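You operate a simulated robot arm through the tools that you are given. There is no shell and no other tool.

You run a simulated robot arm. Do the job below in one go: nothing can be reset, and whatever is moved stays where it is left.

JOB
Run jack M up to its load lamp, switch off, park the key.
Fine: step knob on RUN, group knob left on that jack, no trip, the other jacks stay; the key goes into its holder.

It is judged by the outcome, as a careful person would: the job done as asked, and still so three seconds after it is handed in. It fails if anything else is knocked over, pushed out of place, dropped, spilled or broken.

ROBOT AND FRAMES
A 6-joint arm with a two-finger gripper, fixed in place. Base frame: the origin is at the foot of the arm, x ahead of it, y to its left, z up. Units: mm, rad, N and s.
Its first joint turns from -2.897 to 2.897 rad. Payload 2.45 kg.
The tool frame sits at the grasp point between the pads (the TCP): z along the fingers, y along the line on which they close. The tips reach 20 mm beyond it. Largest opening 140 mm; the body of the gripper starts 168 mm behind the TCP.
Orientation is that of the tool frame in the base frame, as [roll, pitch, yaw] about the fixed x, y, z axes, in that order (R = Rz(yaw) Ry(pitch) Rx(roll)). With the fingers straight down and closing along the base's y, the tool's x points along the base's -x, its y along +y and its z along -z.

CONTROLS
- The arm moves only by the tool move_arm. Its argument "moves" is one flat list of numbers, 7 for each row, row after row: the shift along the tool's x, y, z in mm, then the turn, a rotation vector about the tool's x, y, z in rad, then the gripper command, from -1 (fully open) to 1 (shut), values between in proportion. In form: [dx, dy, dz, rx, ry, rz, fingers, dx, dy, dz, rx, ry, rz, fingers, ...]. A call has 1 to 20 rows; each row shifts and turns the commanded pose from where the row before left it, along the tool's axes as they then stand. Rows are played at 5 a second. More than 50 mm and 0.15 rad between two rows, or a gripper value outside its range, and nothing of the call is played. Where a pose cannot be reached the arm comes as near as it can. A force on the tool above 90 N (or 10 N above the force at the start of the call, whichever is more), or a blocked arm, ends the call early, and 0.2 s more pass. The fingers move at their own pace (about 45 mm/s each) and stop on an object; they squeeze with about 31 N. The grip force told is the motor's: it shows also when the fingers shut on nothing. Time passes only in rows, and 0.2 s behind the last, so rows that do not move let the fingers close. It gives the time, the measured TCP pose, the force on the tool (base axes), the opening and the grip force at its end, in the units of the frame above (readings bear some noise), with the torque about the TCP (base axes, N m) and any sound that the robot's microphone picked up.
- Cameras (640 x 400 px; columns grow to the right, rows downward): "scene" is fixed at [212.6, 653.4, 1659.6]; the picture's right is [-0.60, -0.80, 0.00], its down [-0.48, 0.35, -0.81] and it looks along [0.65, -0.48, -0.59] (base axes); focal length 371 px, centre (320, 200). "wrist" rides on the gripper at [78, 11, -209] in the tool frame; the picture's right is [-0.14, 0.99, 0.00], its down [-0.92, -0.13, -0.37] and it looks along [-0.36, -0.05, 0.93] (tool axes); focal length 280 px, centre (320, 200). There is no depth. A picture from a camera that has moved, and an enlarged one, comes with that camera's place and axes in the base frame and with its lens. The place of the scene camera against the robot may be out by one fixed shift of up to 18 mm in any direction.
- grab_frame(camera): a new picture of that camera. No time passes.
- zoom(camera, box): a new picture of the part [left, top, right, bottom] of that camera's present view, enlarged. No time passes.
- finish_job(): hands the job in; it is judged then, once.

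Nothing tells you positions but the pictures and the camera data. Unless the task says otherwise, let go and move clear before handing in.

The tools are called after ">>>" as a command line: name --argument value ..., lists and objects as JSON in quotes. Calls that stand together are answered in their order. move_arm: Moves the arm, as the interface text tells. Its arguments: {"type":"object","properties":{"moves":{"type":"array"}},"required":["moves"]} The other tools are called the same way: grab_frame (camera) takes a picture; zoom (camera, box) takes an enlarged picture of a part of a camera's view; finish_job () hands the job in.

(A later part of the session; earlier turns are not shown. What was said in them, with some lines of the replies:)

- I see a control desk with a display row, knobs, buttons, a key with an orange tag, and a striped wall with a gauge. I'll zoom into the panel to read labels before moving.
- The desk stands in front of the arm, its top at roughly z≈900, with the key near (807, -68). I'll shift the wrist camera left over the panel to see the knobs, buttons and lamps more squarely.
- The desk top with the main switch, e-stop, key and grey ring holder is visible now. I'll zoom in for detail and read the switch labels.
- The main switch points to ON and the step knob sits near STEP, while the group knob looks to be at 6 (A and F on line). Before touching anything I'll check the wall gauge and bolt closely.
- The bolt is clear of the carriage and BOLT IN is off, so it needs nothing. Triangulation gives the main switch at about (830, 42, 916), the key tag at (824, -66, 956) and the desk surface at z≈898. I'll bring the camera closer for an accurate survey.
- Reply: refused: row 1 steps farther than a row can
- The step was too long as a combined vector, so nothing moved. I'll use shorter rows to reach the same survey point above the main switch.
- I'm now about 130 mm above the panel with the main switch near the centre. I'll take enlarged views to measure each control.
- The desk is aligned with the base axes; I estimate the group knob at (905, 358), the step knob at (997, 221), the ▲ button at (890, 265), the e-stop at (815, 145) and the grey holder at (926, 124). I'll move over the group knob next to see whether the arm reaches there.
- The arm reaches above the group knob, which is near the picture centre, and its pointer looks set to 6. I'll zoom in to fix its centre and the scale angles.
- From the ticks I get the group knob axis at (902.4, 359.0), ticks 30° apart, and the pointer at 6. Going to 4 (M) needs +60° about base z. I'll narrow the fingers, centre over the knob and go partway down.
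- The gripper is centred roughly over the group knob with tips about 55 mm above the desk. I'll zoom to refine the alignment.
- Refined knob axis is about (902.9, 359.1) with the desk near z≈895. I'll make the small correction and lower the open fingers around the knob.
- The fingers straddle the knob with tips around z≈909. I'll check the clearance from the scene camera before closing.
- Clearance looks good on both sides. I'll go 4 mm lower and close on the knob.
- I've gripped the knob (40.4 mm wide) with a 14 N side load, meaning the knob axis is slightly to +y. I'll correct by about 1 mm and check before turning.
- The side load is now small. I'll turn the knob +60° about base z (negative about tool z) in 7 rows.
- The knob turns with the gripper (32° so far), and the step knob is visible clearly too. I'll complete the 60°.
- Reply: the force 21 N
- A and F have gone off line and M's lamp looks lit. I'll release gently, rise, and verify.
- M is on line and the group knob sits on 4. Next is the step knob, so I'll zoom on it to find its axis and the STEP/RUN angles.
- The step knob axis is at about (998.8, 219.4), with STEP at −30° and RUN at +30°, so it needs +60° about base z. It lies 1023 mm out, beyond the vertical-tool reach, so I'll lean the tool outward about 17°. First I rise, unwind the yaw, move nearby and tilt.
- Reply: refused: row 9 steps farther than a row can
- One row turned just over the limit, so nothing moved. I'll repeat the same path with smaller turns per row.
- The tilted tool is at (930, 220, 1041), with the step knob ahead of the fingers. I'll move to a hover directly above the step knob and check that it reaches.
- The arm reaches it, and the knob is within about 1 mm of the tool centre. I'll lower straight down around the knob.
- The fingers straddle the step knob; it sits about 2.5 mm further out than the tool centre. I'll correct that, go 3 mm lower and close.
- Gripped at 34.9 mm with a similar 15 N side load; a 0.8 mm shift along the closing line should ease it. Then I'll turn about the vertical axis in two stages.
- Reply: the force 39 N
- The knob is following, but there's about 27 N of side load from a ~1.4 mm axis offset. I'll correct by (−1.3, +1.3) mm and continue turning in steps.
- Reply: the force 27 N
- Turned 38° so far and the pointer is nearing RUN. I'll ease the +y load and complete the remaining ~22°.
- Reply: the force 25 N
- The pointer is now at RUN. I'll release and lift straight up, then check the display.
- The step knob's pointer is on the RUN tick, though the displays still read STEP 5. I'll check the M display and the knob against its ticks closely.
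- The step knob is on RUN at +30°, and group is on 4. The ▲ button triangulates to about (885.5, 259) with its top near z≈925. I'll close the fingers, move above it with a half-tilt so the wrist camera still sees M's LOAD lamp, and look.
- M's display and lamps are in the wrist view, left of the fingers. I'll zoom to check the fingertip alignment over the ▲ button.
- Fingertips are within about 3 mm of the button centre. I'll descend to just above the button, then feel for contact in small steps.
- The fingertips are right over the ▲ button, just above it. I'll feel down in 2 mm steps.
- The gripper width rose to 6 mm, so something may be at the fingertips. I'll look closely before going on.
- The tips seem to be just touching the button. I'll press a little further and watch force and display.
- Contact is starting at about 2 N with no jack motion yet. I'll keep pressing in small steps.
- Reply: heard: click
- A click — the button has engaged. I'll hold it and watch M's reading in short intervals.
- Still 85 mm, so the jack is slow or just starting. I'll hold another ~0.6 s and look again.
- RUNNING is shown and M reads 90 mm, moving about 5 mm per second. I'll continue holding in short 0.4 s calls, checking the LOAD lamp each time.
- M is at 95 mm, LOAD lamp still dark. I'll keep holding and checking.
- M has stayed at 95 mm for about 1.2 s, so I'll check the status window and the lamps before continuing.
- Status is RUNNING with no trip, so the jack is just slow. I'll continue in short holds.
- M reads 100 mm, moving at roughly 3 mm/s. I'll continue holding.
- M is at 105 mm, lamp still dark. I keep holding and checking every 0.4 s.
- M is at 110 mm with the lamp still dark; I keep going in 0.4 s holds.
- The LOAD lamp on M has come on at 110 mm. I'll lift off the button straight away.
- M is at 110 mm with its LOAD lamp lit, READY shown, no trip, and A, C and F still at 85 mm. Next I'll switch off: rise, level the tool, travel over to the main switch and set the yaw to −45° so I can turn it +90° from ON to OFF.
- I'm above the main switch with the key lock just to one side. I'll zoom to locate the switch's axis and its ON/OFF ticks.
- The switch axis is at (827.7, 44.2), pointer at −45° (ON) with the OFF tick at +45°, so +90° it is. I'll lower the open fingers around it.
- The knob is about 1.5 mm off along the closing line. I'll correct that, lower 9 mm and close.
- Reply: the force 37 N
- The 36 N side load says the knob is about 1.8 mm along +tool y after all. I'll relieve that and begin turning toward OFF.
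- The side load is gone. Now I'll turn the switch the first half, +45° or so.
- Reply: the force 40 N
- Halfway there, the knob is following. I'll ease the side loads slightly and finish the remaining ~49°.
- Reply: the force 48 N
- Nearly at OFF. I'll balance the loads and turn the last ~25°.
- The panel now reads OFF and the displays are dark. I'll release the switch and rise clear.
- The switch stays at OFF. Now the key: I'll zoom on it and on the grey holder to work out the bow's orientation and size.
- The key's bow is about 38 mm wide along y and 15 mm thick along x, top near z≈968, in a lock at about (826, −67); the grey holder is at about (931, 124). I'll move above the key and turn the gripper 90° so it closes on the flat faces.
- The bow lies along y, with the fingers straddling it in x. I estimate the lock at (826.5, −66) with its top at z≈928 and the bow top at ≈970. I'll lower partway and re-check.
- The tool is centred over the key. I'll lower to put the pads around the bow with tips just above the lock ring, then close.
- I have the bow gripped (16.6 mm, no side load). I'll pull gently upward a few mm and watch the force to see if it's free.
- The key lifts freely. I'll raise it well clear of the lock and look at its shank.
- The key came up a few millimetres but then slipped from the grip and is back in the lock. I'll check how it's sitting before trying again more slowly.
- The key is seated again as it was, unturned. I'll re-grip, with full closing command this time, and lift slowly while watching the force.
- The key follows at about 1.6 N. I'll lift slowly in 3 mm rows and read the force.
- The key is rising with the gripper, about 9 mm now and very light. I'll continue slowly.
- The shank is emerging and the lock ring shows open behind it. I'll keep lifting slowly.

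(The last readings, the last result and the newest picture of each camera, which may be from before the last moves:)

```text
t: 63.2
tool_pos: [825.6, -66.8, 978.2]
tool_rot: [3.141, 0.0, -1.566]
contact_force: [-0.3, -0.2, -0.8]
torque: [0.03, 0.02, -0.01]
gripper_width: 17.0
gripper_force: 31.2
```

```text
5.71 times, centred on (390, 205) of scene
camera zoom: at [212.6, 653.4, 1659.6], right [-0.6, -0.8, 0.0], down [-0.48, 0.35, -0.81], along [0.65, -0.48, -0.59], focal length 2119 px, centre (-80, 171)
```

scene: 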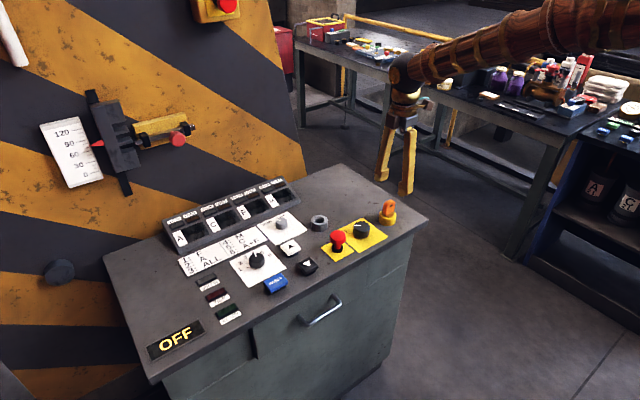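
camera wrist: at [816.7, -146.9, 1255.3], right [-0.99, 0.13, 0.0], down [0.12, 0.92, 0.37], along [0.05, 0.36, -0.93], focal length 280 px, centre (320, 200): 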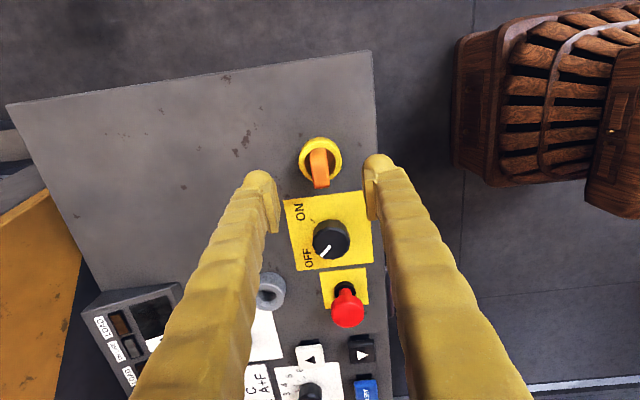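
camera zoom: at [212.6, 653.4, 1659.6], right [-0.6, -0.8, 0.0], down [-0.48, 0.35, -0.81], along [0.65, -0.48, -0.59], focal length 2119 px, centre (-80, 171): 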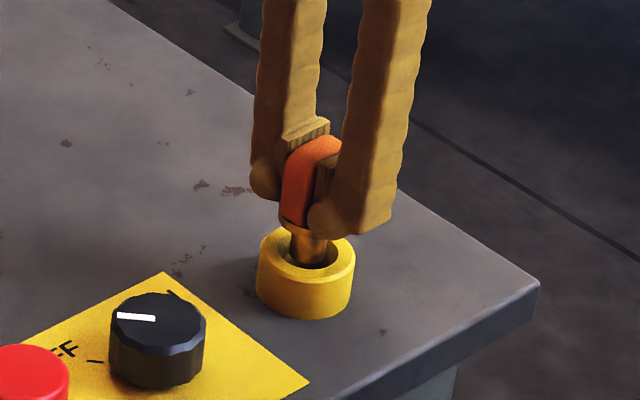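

>>> move_arm --moves '[0, 0, -3, 0, 0, 0, 1, 0, 0, -3, 0, 0, 0, 1, 0, 0, -3, 0, 0, 0, 1, 0, 0, -3, 0, 0, 0, 1, 0, 0, 0, 0, 0, 0, 1]'

>>> zoom --camera "scene" --box '[350, 170, 430, 240]'

>>> zoom --camera "wrist" --box '[230, 90, 410, 250]'

```text
t: 64.4
tool_pos: [827.1, -65.3, 989.5]
tool_rot: [-3.141, -0.001, -1.566]
contact_force: [0.1, -0.1, -1.4]
torque: [-0.03, -0.03, 0.04]
gripper_width: 16.7
gripper_force: 30.6
```

```text
5.71 times, centred on (390, 205) of scene
camera zoom: at [212.6, 653.4, 1659.6], right [-0.6, -0.8, 0.0], down [-0.48, 0.35, -0.81], along [0.65, -0.48, -0.59], focal length 2119 px, centre (-80, 171)
```

zoom: 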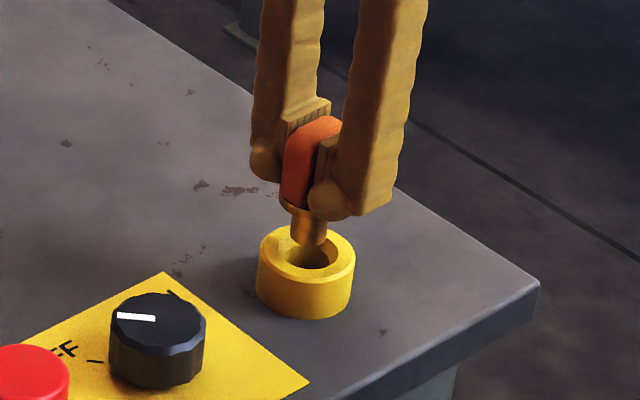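

```text
2.50 times, centred on (320, 170) of wrist
camera zoom: at [817.0, -143.8, 1198.6], right [-0.99, 0.13, 0.0], down [0.12, 0.92, 0.37], along [0.05, 0.36, -0.93], focal length 701 px, centre (320, 275)
```

zoom: 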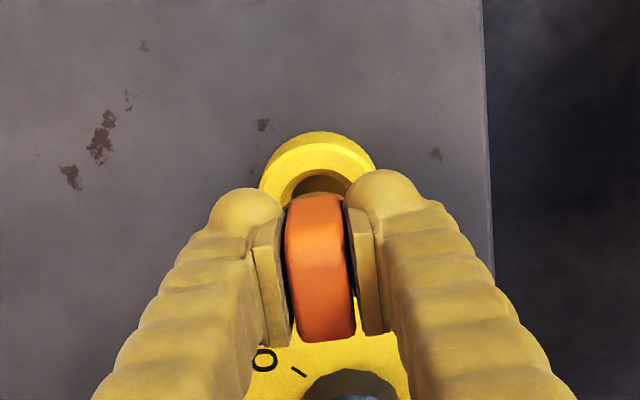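

The key is out: I can see its round shank hanging below the collar. I'll lift a bit more, slowly, and take a reference picture of the lock ring to use for aligning over the holder.

>>> move_arm --moves '[0, 0, -3, 0, 0, 0, 1, 0, 0, -4, 0, 0, 0, 1, 0, 0, -4, 0, 0, 0, 1, 0, 0, -4, 0, 0, 0, 1, 0, 0, 0, 0, 0, 0, 1, 0, 0, 0, 0, 0, 0, 1]'

>>> zoom --camera "scene" --box '[350, 170, 430, 240]'

>>> zoom --camera "wrist" --box '[230, 90, 410, 250]'

>>> grab_frame --camera "wrist"

```text
t: 65.8
tool_pos: [827.8, -64.8, 1004.1]
tool_rot: [3.14, 0.001, -1.567]
contact_force: [-0.2, -0.2, -1.6]
torque: [-0.01, -0.02, -0.02]
gripper_width: 16.6
gripper_force: 31.1
```

```text
5.71 times, centred on (390, 205) of scene
camera zoom: at [212.6, 653.4, 1659.6], right [-0.6, -0.8, 0.0], down [-0.48, 0.35, -0.81], along [0.65, -0.48, -0.59], focal length 2119 px, centre (-80, 171)
```

zoom: 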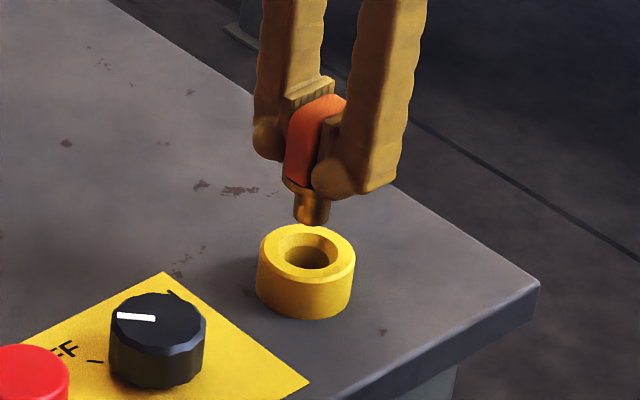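

```text
2.50 times, centred on (320, 170) of wrist
camera zoom: at [816.7, -144.0, 1212.6], right [-0.99, 0.13, 0.0], down [0.12, 0.92, 0.37], along [0.05, 0.36, -0.93], focal length 701 px, centre (320, 275)
```

zoom: 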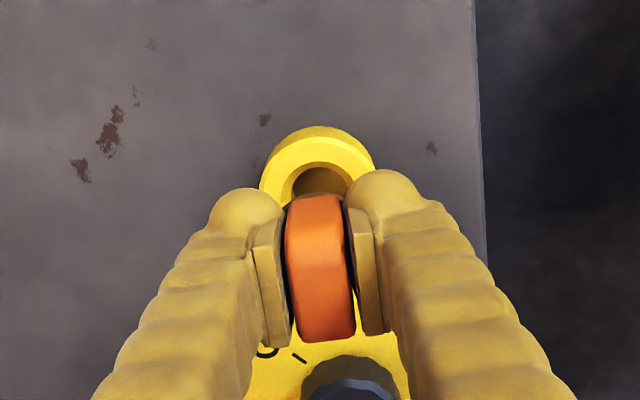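

```text
taken
camera wrist: at [816.7, -144.0, 1212.6], right [-0.99, 0.13, 0.0], down [0.12, 0.92, 0.37], along [0.05, 0.36, -0.93], focal length 280 px, centre (320, 200)
```

wrist: 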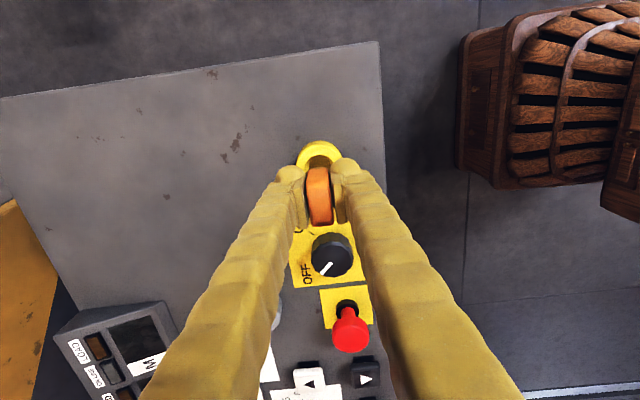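

The key is clear and held securely. From one view seeing both rings, the holder is offset from the lock by about (+106, +188.5) mm. I'll carry it over gently with ramped speed.

>>> move_arm --moves '[-4.35, -2.47, -1, 0, 0, 0, 1, -7.83, -4.44, -1, 0, 0, 0, 1, -11.31, -6.42, -1, 0, 0, 0, 1, -13.05, -7.4, -1, 0, 0, 0, 1, -13.05, -7.4, -1, 0, 0, 0, 1, -13.05, -7.4, -1, 0, 0, 0, 1, -13.05, -7.4, -1, 0, 0, 0, 1, -13.05, -7.4, -1, 0, 0, 0, 1, -13.05, -7.4, 0, 0, 0, 0, 1, -13.05, -7.4, 0, 0, 0, 0, 1, -13.05, -7.4, 0, 0, 0, 0, 1, -13.05, -7.4, 0, 0, 0, 0, 1, -13.05, -7.4, 0, 0, 0, 0, 1, -13.05, -7.4, 0, 0, 0, 0, 1, -11.31, -6.42, 0, 0, 0, 0, 1, -7.83, -4.44, 0, 0, 0, 0, 1, -2.0, -1.14, 0, 0, 0, 0, 1, 0, 0, 0, 0, 0, 0, 1, 0, 0, 0, 0, 0, 0, 1]'

>>> grab_frame --camera "wrist"

>>> zoom --camera "wrist" --box '[230, 90, 410, 250]'

>>> zoom --camera "scene" --box '[280, 170, 360, 240]'

```text
t: 69.8
tool_pos: [933.5, 121.8, 1012.6]
tool_rot: [-3.141, 0.001, -1.568]
contact_force: [1.2, 0.2, -1.2]
torque: [0.02, 0.0, -0.03]
gripper_width: 16.9
gripper_force: 30.9
```

```text
taken
camera wrist: at [923.2, 44.4, 1221.7], right [-0.99, 0.13, 0.0], down [0.12, 0.92, 0.37], along [0.05, 0.36, -0.93], focal length 280 px, centre (320, 200)
```

wrist: 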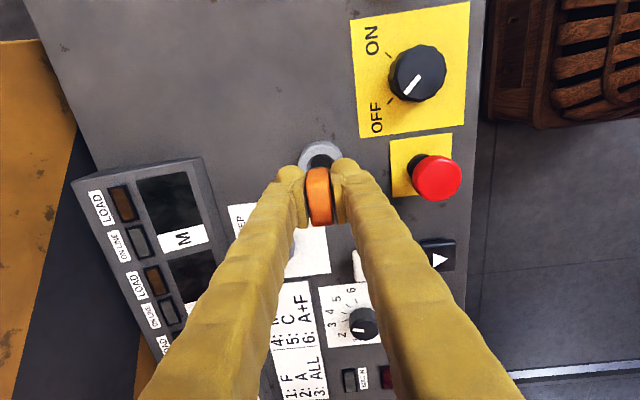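

```text
2.50 times, centred on (320, 170) of wrist
camera zoom: at [923.2, 44.4, 1221.7], right [-0.99, 0.13, 0.0], down [0.12, 0.92, 0.37], along [0.05, 0.36, -0.93], focal length 701 px, centre (320, 275)
```

zoom: 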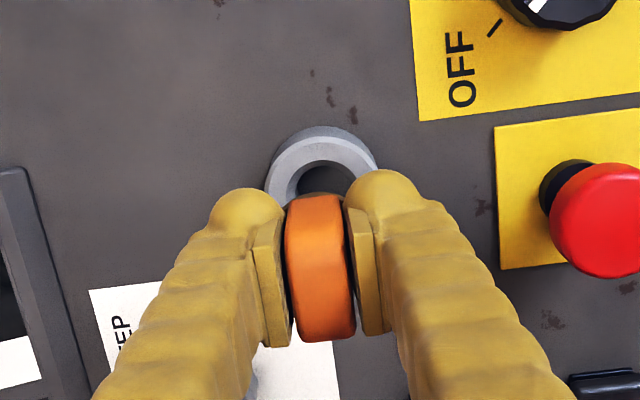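

```text
5.71 times, centred on (320, 205) of scene
camera zoom: at [212.6, 653.4, 1659.6], right [-0.6, -0.8, 0.0], down [-0.48, 0.35, -0.81], along [0.65, -0.48, -0.59], focal length 2119 px, centre (320, 171)
```

zoom: 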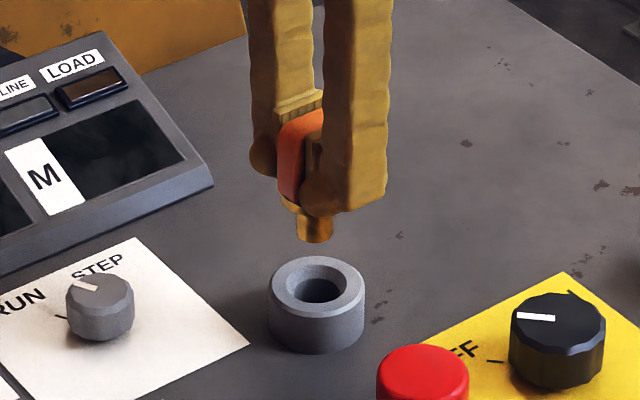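

The key hangs just above the holder. I'll zoom tightly to compare the ring's position with the reference picture over the lock.

>>> zoom --camera "wrist" --box '[285, 130, 355, 180]'

>>> zoom --camera "scene" --box '[300, 190, 340, 220]'

```text
8.00 times, centred on (320, 155) of wrist
camera zoom: at [923.2, 44.4, 1221.7], right [-0.99, 0.13, 0.0], down [0.12, 0.92, 0.37], along [0.05, 0.36, -0.93], focal length 2243 px, centre (320, 560)
```

zoom: 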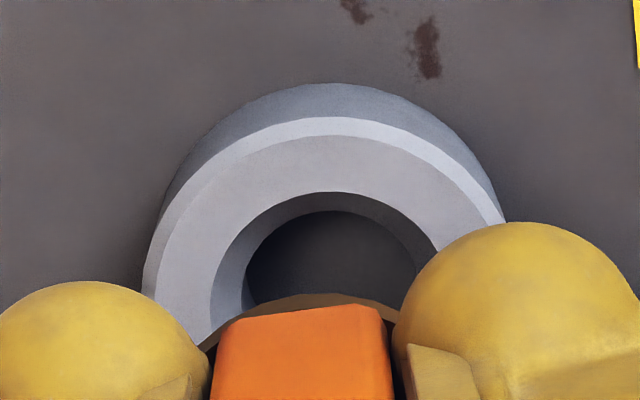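

```text
13.33 times, centred on (320, 205) of scene
camera zoom: at [212.6, 653.4, 1659.6], right [-0.6, -0.8, 0.0], down [-0.48, 0.35, -0.81], along [0.65, -0.48, -0.59], focal length 4944 px, centre (320, 133)
```

zoom: 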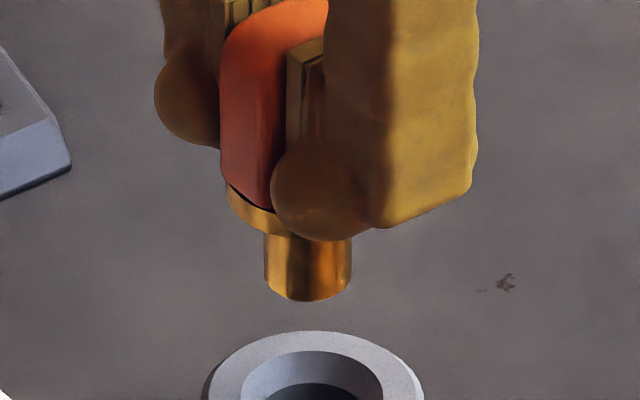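

A circle fit puts the holder about 1.9 mm to −x of the key axis; the countersink (33 mm) and bore (~24 mm) leave room for the 20 mm shank. I'll apply the correction and lower slowly to bring the shank tip to the mouth.

>>> move_arm --moves '[-0.3, 1.9, 0, 0, 0, 0, 1, 0, 0, 4, 0, 0, 0, 1, 0, 0, 5, 0, 0, 0, 1, 0, 0, 5, 0, 0, 0, 1, 0, 0, 4, 0, 0, 0, 1, 0, 0, 2, 0, 0, 0, 1, 0, 0, 0, 0, 0, 0, 1, 0, 0, 0, 0, 0, 0, 1]'

>>> zoom --camera "wrist" --box '[285, 130, 355, 180]'

>>> zoom --camera "scene" --box '[300, 195, 340, 225]'

```text
t: 71.6
tool_pos: [931.5, 123.3, 991.6]
tool_rot: [3.141, 0.002, -1.567]
contact_force: [0.4, -0.1, -0.8]
torque: [-0.02, -0.02, -0.01]
gripper_width: 16.8
gripper_force: 31.2
```

```text
8.00 times, centred on (320, 155) of wrist
camera zoom: at [921.2, 44.3, 1201.1], right [-0.99, 0.13, 0.0], down [0.12, 0.92, 0.37], along [0.05, 0.36, -0.93], focal length 2243 px, centre (320, 560)
```

zoom: 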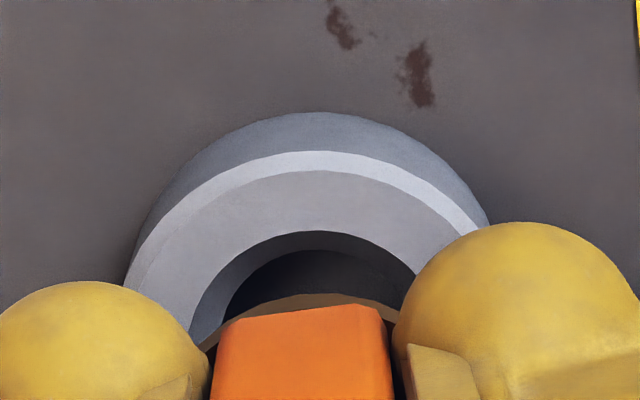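

```text
13.33 times, centred on (320, 210) of scene
camera zoom: at [212.6, 653.4, 1659.6], right [-0.6, -0.8, 0.0], down [-0.48, 0.35, -0.81], along [0.65, -0.48, -0.59], focal length 4944 px, centre (320, 67)
```

zoom: 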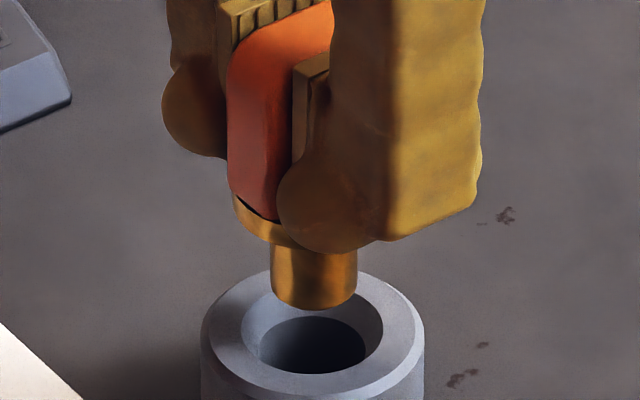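

The shank tip is over the bore, about 12 mm above the ring, off by roughly 1 mm in y. I'll correct that and lower the shank into the countersink.

>>> move_arm --moves '[-0.9, 0.3, 0, 0, 0, 0, 1, 0, 0, 4, 0, 0, 0, 1, 0, 0, 4, 0, 0, 0, 1, 0, 0, 4, 0, 0, 0, 1, 0, 0, 4, 0, 0, 0, 1, 0, 0, 0, 0, 0, 0, 1, 0, 0, 0, 0, 0, 0, 1]'

>>> zoom --camera "wrist" --box '[285, 130, 355, 180]'

>>> zoom --camera "scene" --box '[300, 195, 340, 225]'

```text
t: 73.2
tool_pos: [930.9, 123.9, 976.1]
tool_rot: [3.142, 0.0, -1.568]
contact_force: [-0.2, 0.0, -1.6]
torque: [-0.01, 0.03, 0.02]
gripper_width: 17.1
gripper_force: 31.0
```

```text
8.00 times, centred on (320, 155) of wrist
camera zoom: at [921.0, 45.2, 1184.6], right [-0.99, 0.13, 0.0], down [0.12, 0.92, 0.37], along [0.05, 0.36, -0.93], focal length 2243 px, centre (320, 560)
```

zoom: 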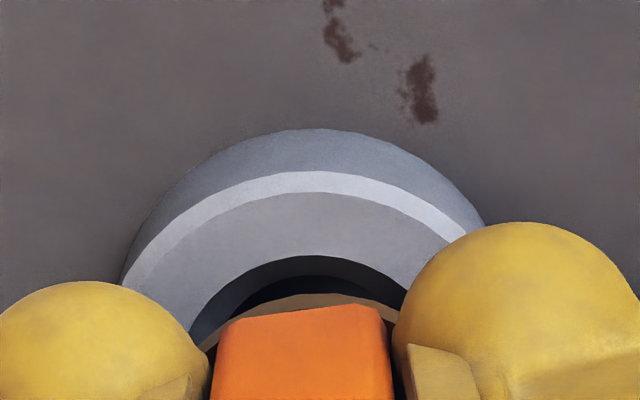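

```text
13.33 times, centred on (320, 210) of scene
camera zoom: at [212.6, 653.4, 1659.6], right [-0.6, -0.8, 0.0], down [-0.48, 0.35, -0.81], along [0.65, -0.48, -0.59], focal length 4944 px, centre (320, 67)
```

zoom: 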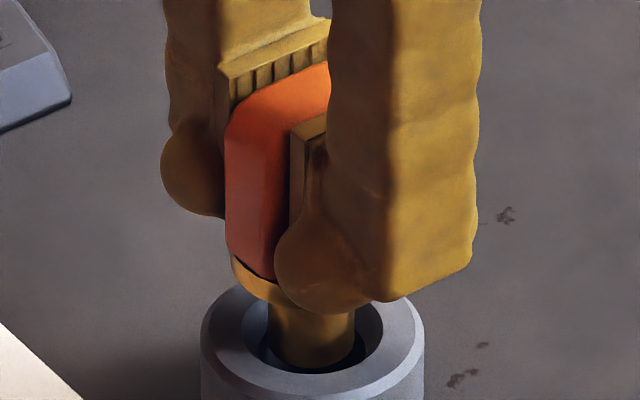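

The shank is centred in the bore mouth. I'll keep lowering gently and watch for contact.

>>> move_arm --moves '[0, 0, 3, 0, 0, 0, 1, 0, 0, 3, 0, 0, 0, 1, 0, 0, 3, 0, 0, 0, 1, 0, 0, 3, 0, 0, 0, 1, 0, 0, 0, 0, 0, 0, 1]'

>>> zoom --camera "scene" --box '[300, 195, 340, 225]'

```text
t: 74.4
tool_pos: [930.4, 124.7, 964.6]
tool_rot: [-3.141, 0.001, -1.566]
contact_force: [0.2, -0.5, -0.7]
torque: [0.02, 0.02, 0.01]
gripper_width: 16.7
gripper_force: 30.9
```

```text
13.33 times, centred on (320, 210) of scene
camera zoom: at [212.6, 653.4, 1659.6], right [-0.6, -0.8, 0.0], down [-0.48, 0.35, -0.81], along [0.65, -0.48, -0.59], focal length 4944 px, centre (320, 67)
```

zoom: 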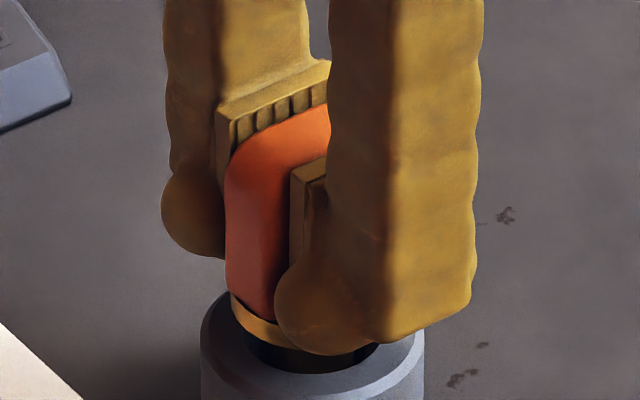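

No contact yet and the collar is about 10 mm above the seat. I'll continue in small steps to seating height.

>>> move_arm --moves '[0, 0, 2.5, 0, 0, 0, 1, 0, 0, 2.5, 0, 0, 0, 1, 0, 0, 2, 0, 0, 0, 1, 0, 0, 0, 0, 0, 0, 1]'

>>> zoom --camera "scene" --box '[300, 195, 340, 225]'

```text
t: 75.4
tool_pos: [931.1, 124.4, 958.2]
tool_rot: [-3.14, 0.0, -1.567]
contact_force: [0.1, -0.2, -1.5]
torque: [-0.04, -0.01, 0.03]
gripper_width: 16.6
gripper_force: 30.5
```

```text
13.33 times, centred on (320, 210) of scene
camera zoom: at [212.6, 653.4, 1659.6], right [-0.6, -0.8, 0.0], down [-0.48, 0.35, -0.81], along [0.65, -0.48, -0.59], focal length 4944 px, centre (320, 67)
```

zoom: 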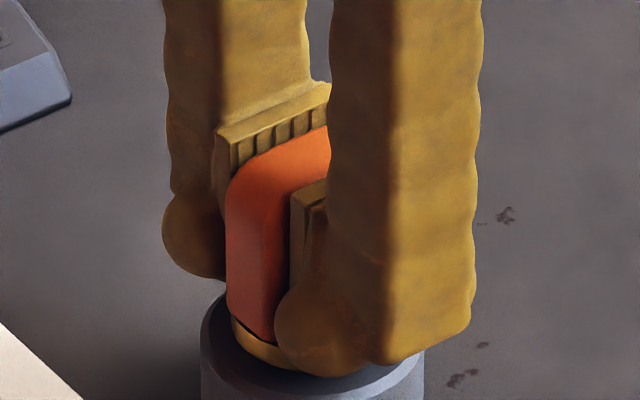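

>>> move_arm --moves '[0, 0, 1.5, 0, 0, 0, 1, 0, 0, 1.5, 0, 0, 0, 1, 0, 0, 0, 0, 0, 0, 1]'

>>> zoom --camera "scene" --box '[300, 195, 340, 225]'

```text
t: 76.2
tool_pos: [930.9, 125.2, 954.0]
tool_rot: [3.141, -0.001, -1.569]
contact_force: [-1.3, 1.4, 1.9]
torque: [-0.02, 0.02, 0.0]
gripper_width: 16.8
gripper_force: 31.0
```

```text
13.33 times, centred on (320, 210) of scene
camera zoom: at [212.6, 653.4, 1659.6], right [-0.6, -0.8, 0.0], down [-0.48, 0.35, -0.81], along [0.65, -0.48, -0.59], focal length 4944 px, centre (320, 67)
```

zoom: 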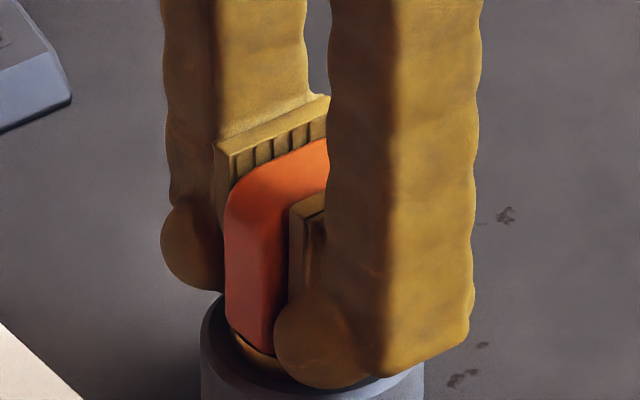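

Force has flipped to +1.9 N at z≈954, the same height as when seated in the lock. One more millimetre to confirm it's seated.

>>> move_arm --moves '[0, 0, 1, 0, 0, 0, 1, 0, 0, 0, 0, 0, 0, 1]'

>>> zoom --camera "scene" --box '[300, 195, 340, 225]'

```text
t: 76.8
tool_pos: [931.2, 124.3, 953.8]
tool_rot: [-3.14, 0.0, -1.565]
contact_force: [-3.1, -6.0, 19.3]
torque: [-0.04, 0.05, -0.03]
gripper_width: 16.7
gripper_force: 31.0
```

```text
13.33 times, centred on (320, 210) of scene
camera zoom: at [212.6, 653.4, 1659.6], right [-0.6, -0.8, 0.0], down [-0.48, 0.35, -0.81], along [0.65, -0.48, -0.59], focal length 4944 px, centre (320, 67)
```

zoom: 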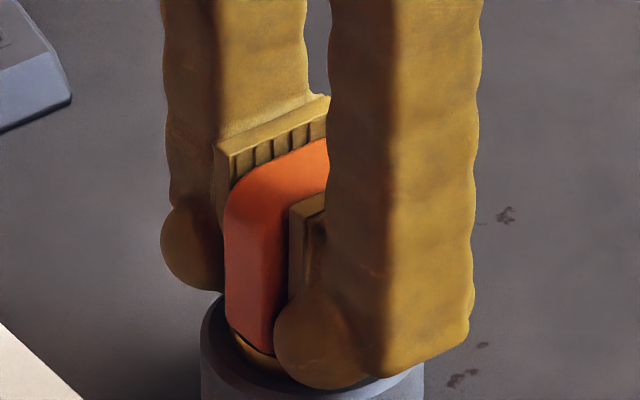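

The key is firmly seated. I'll ease the downforce, open the fingers and rise straight up.

>>> move_arm --moves '[0, 0, -0.9, 0, 0, 0, 1, 0, 0, 0, 0, 0, 0, 0.6, 0, 0, 0, 0, 0, 0, 0.3, 0, 0, 0, 0, 0, 0, 0.2, 0, 0, 0, 0, 0, 0, 0.2, 0, 0, -5, 0, 0, 0, 0.2, 0, 0, -15, 0, 0, 0, 0.2, 0, 0, -30, 0, 0, 0, 0.2, 0, 0, -40, 0, 0, 0, 0.2, 0, 0, -40, 0, 0, 0, 0.2, 0, 0, 0, 0, 0, 0, 0.2]'

>>> grab_frame --camera "wrist"

>>> grab_frame --camera "scene"

>>> zoom --camera "scene" --box '[290, 180, 420, 260]'

```text
t: 79.2
tool_pos: [931.6, 126.6, 1085.2]
tool_rot: [3.14, 0.0, -1.568]
contact_force: [-0.1, -0.1, -0.1]
torque: [-0.01, 0.01, 0.0]
gripper_width: 55.8
gripper_force: 0.1
```

```text
taken
camera wrist: at [921.1, 47.6, 1293.6], right [-0.99, 0.13, 0.0], down [0.13, 0.92, 0.37], along [0.05, 0.36, -0.93], focal length 280 px, centre (320, 200)
```

wrist: 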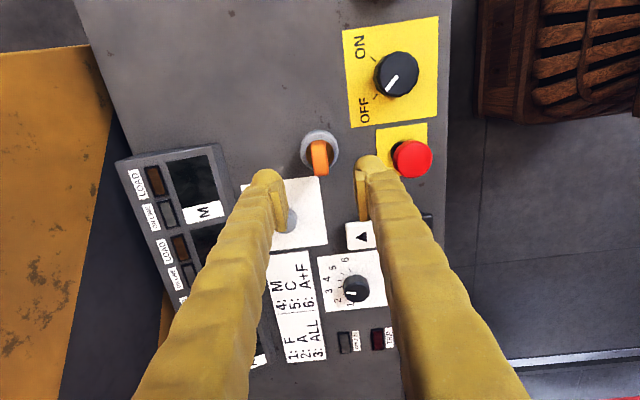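

```text
taken
```

scene: 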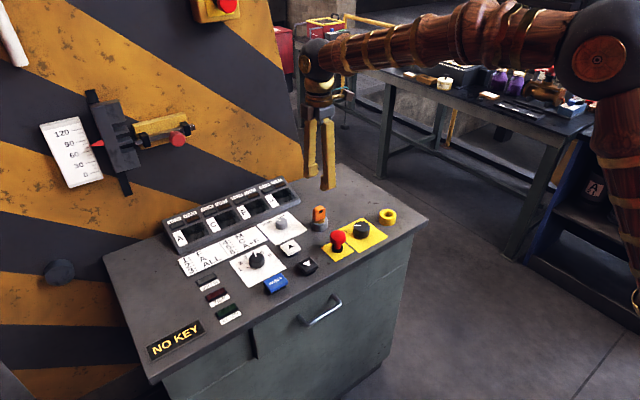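

```text
4.92 times, centred on (355, 220) of scene
camera zoom: at [212.6, 653.4, 1659.6], right [-0.6, -0.8, 0.0], down [-0.48, 0.35, -0.81], along [0.65, -0.48, -0.59], focal length 1825 px, centre (148, 102)
```

zoom: 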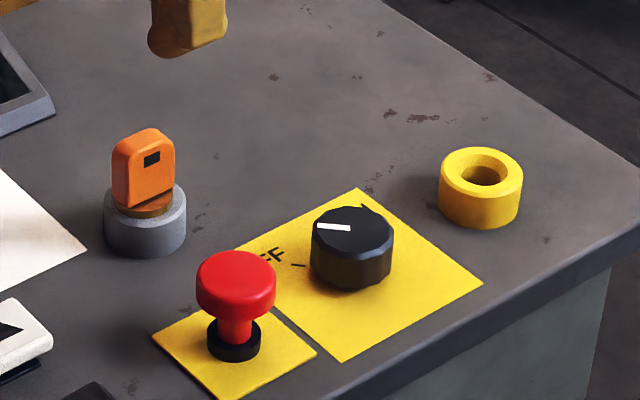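

The status window reads NO KEY and the key stands upright in its grey holder. I'll verify the knobs one last time and move further clear before handing in.

>>> move_arm --moves '[0, 0, -40, 0, 0, 0, 0.2, 0, 0, -40, 0, 0, 0, 0.2, 40, 0, 0, 0, 0, 0, 0.2, 40, 0, 0, 0, 0, 0, 0.2, 0, 0, 0, 0, 0, 0, 0.2, 0, 0, 0, 0, 0, 0, 0.2]'

>>> zoom --camera "scene" --box '[220, 190, 360, 290]'

>>> zoom --camera "scene" --box '[295, 190, 345, 235]'

>>> zoom --camera "scene" --box '[130, 160, 330, 360]'

>>> grab_frame --camera "wrist"

```text
t: 80.6
tool_pos: [930.6, 45.7, 1161.8]
tool_rot: [3.141, 0.0, -1.567]
contact_force: [-0.4, -0.8, 0.5]
torque: [0.0, -0.02, 0.04]
gripper_width: 55.8
gripper_force: 0.1
```

```text
4.00 times, centred on (290, 240) of scene
camera zoom: at [212.6, 653.4, 1659.6], right [-0.6, -0.8, 0.0], down [-0.48, 0.35, -0.81], along [0.65, -0.48, -0.59], focal length 1483 px, centre (440, 40)
```

zoom: 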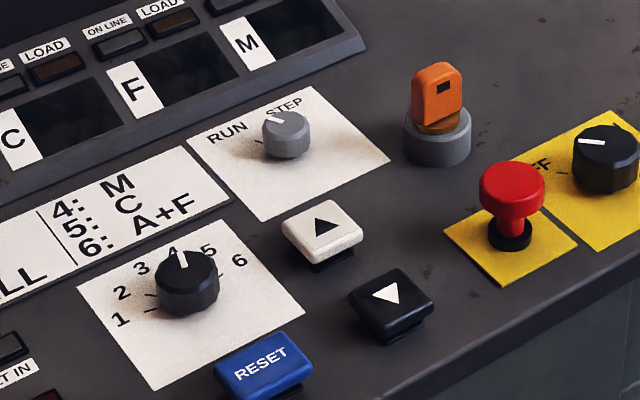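

```text
8.89 times, centred on (320, 212) of scene
camera zoom: at [212.6, 653.4, 1659.6], right [-0.6, -0.8, 0.0], down [-0.48, 0.35, -0.81], along [0.65, -0.48, -0.59], focal length 3296 px, centre (320, 89)
```

zoom: 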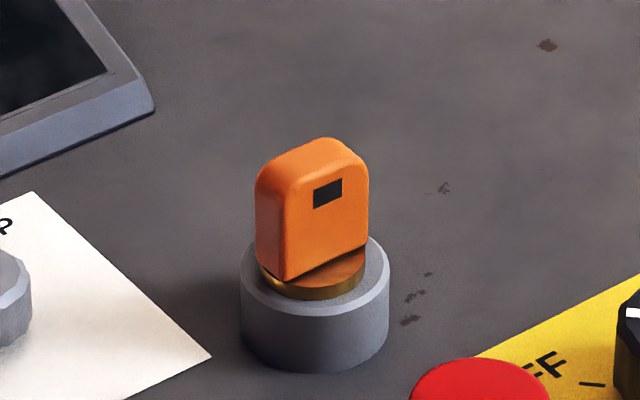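

```text
2.00 times, centred on (230, 260) of scene
camera zoom: at [212.6, 653.4, 1659.6], right [-0.6, -0.8, 0.0], down [-0.48, 0.35, -0.81], along [0.65, -0.48, -0.59], focal length 742 px, centre (500, 80)
```

zoom: 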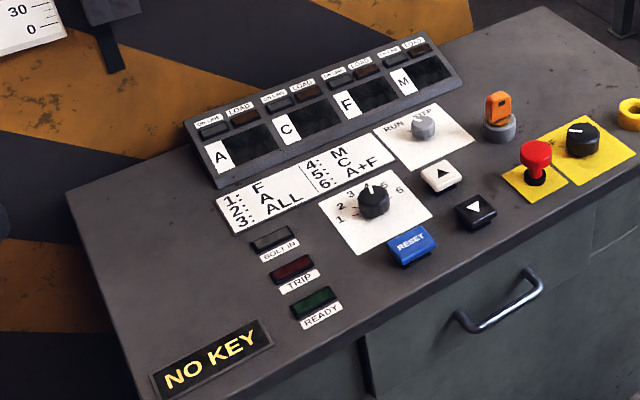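

```text
taken
camera wrist: at [920.7, -33.2, 1370.8], right [-0.99, 0.13, 0.0], down [0.12, 0.92, 0.37], along [0.05, 0.36, -0.93], focal length 280 px, centre (320, 200)
```

wrist: 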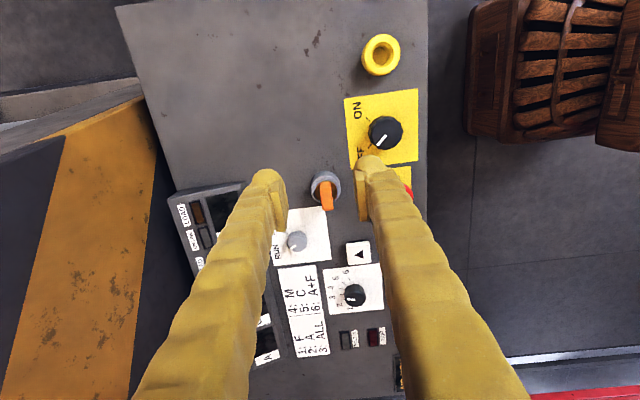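

Everything checks out:
- The group knob is on 4 (M) and the step knob is on RUN.
- The main switch is OFF and the key is seated in its holder.
- There was no trip, and the arm is clear.

I'm handing in the job.

>>> finish_job

```text
The job is handed in.
```

Jack M was run up until its LOAD lamp lit, at 110 mm. The panel is now switched off and the key is parked upright in the grey holder. The job is handed in.

- **Knobs:** the step knob is on RUN and the group knob is left on 4 (M).
- **Other jacks:** A, C and F still read 85 mm after the run. The displays went dark at switch-off.
- **Trip:** the TRIP lamp never came on. The status window now reads NO KEY.
- **Key:** on my first pull it slipped from the gripper and fell back into its own lock after rising a few millimetres. I took it out slowly the second time, and it went into the holder without trouble.
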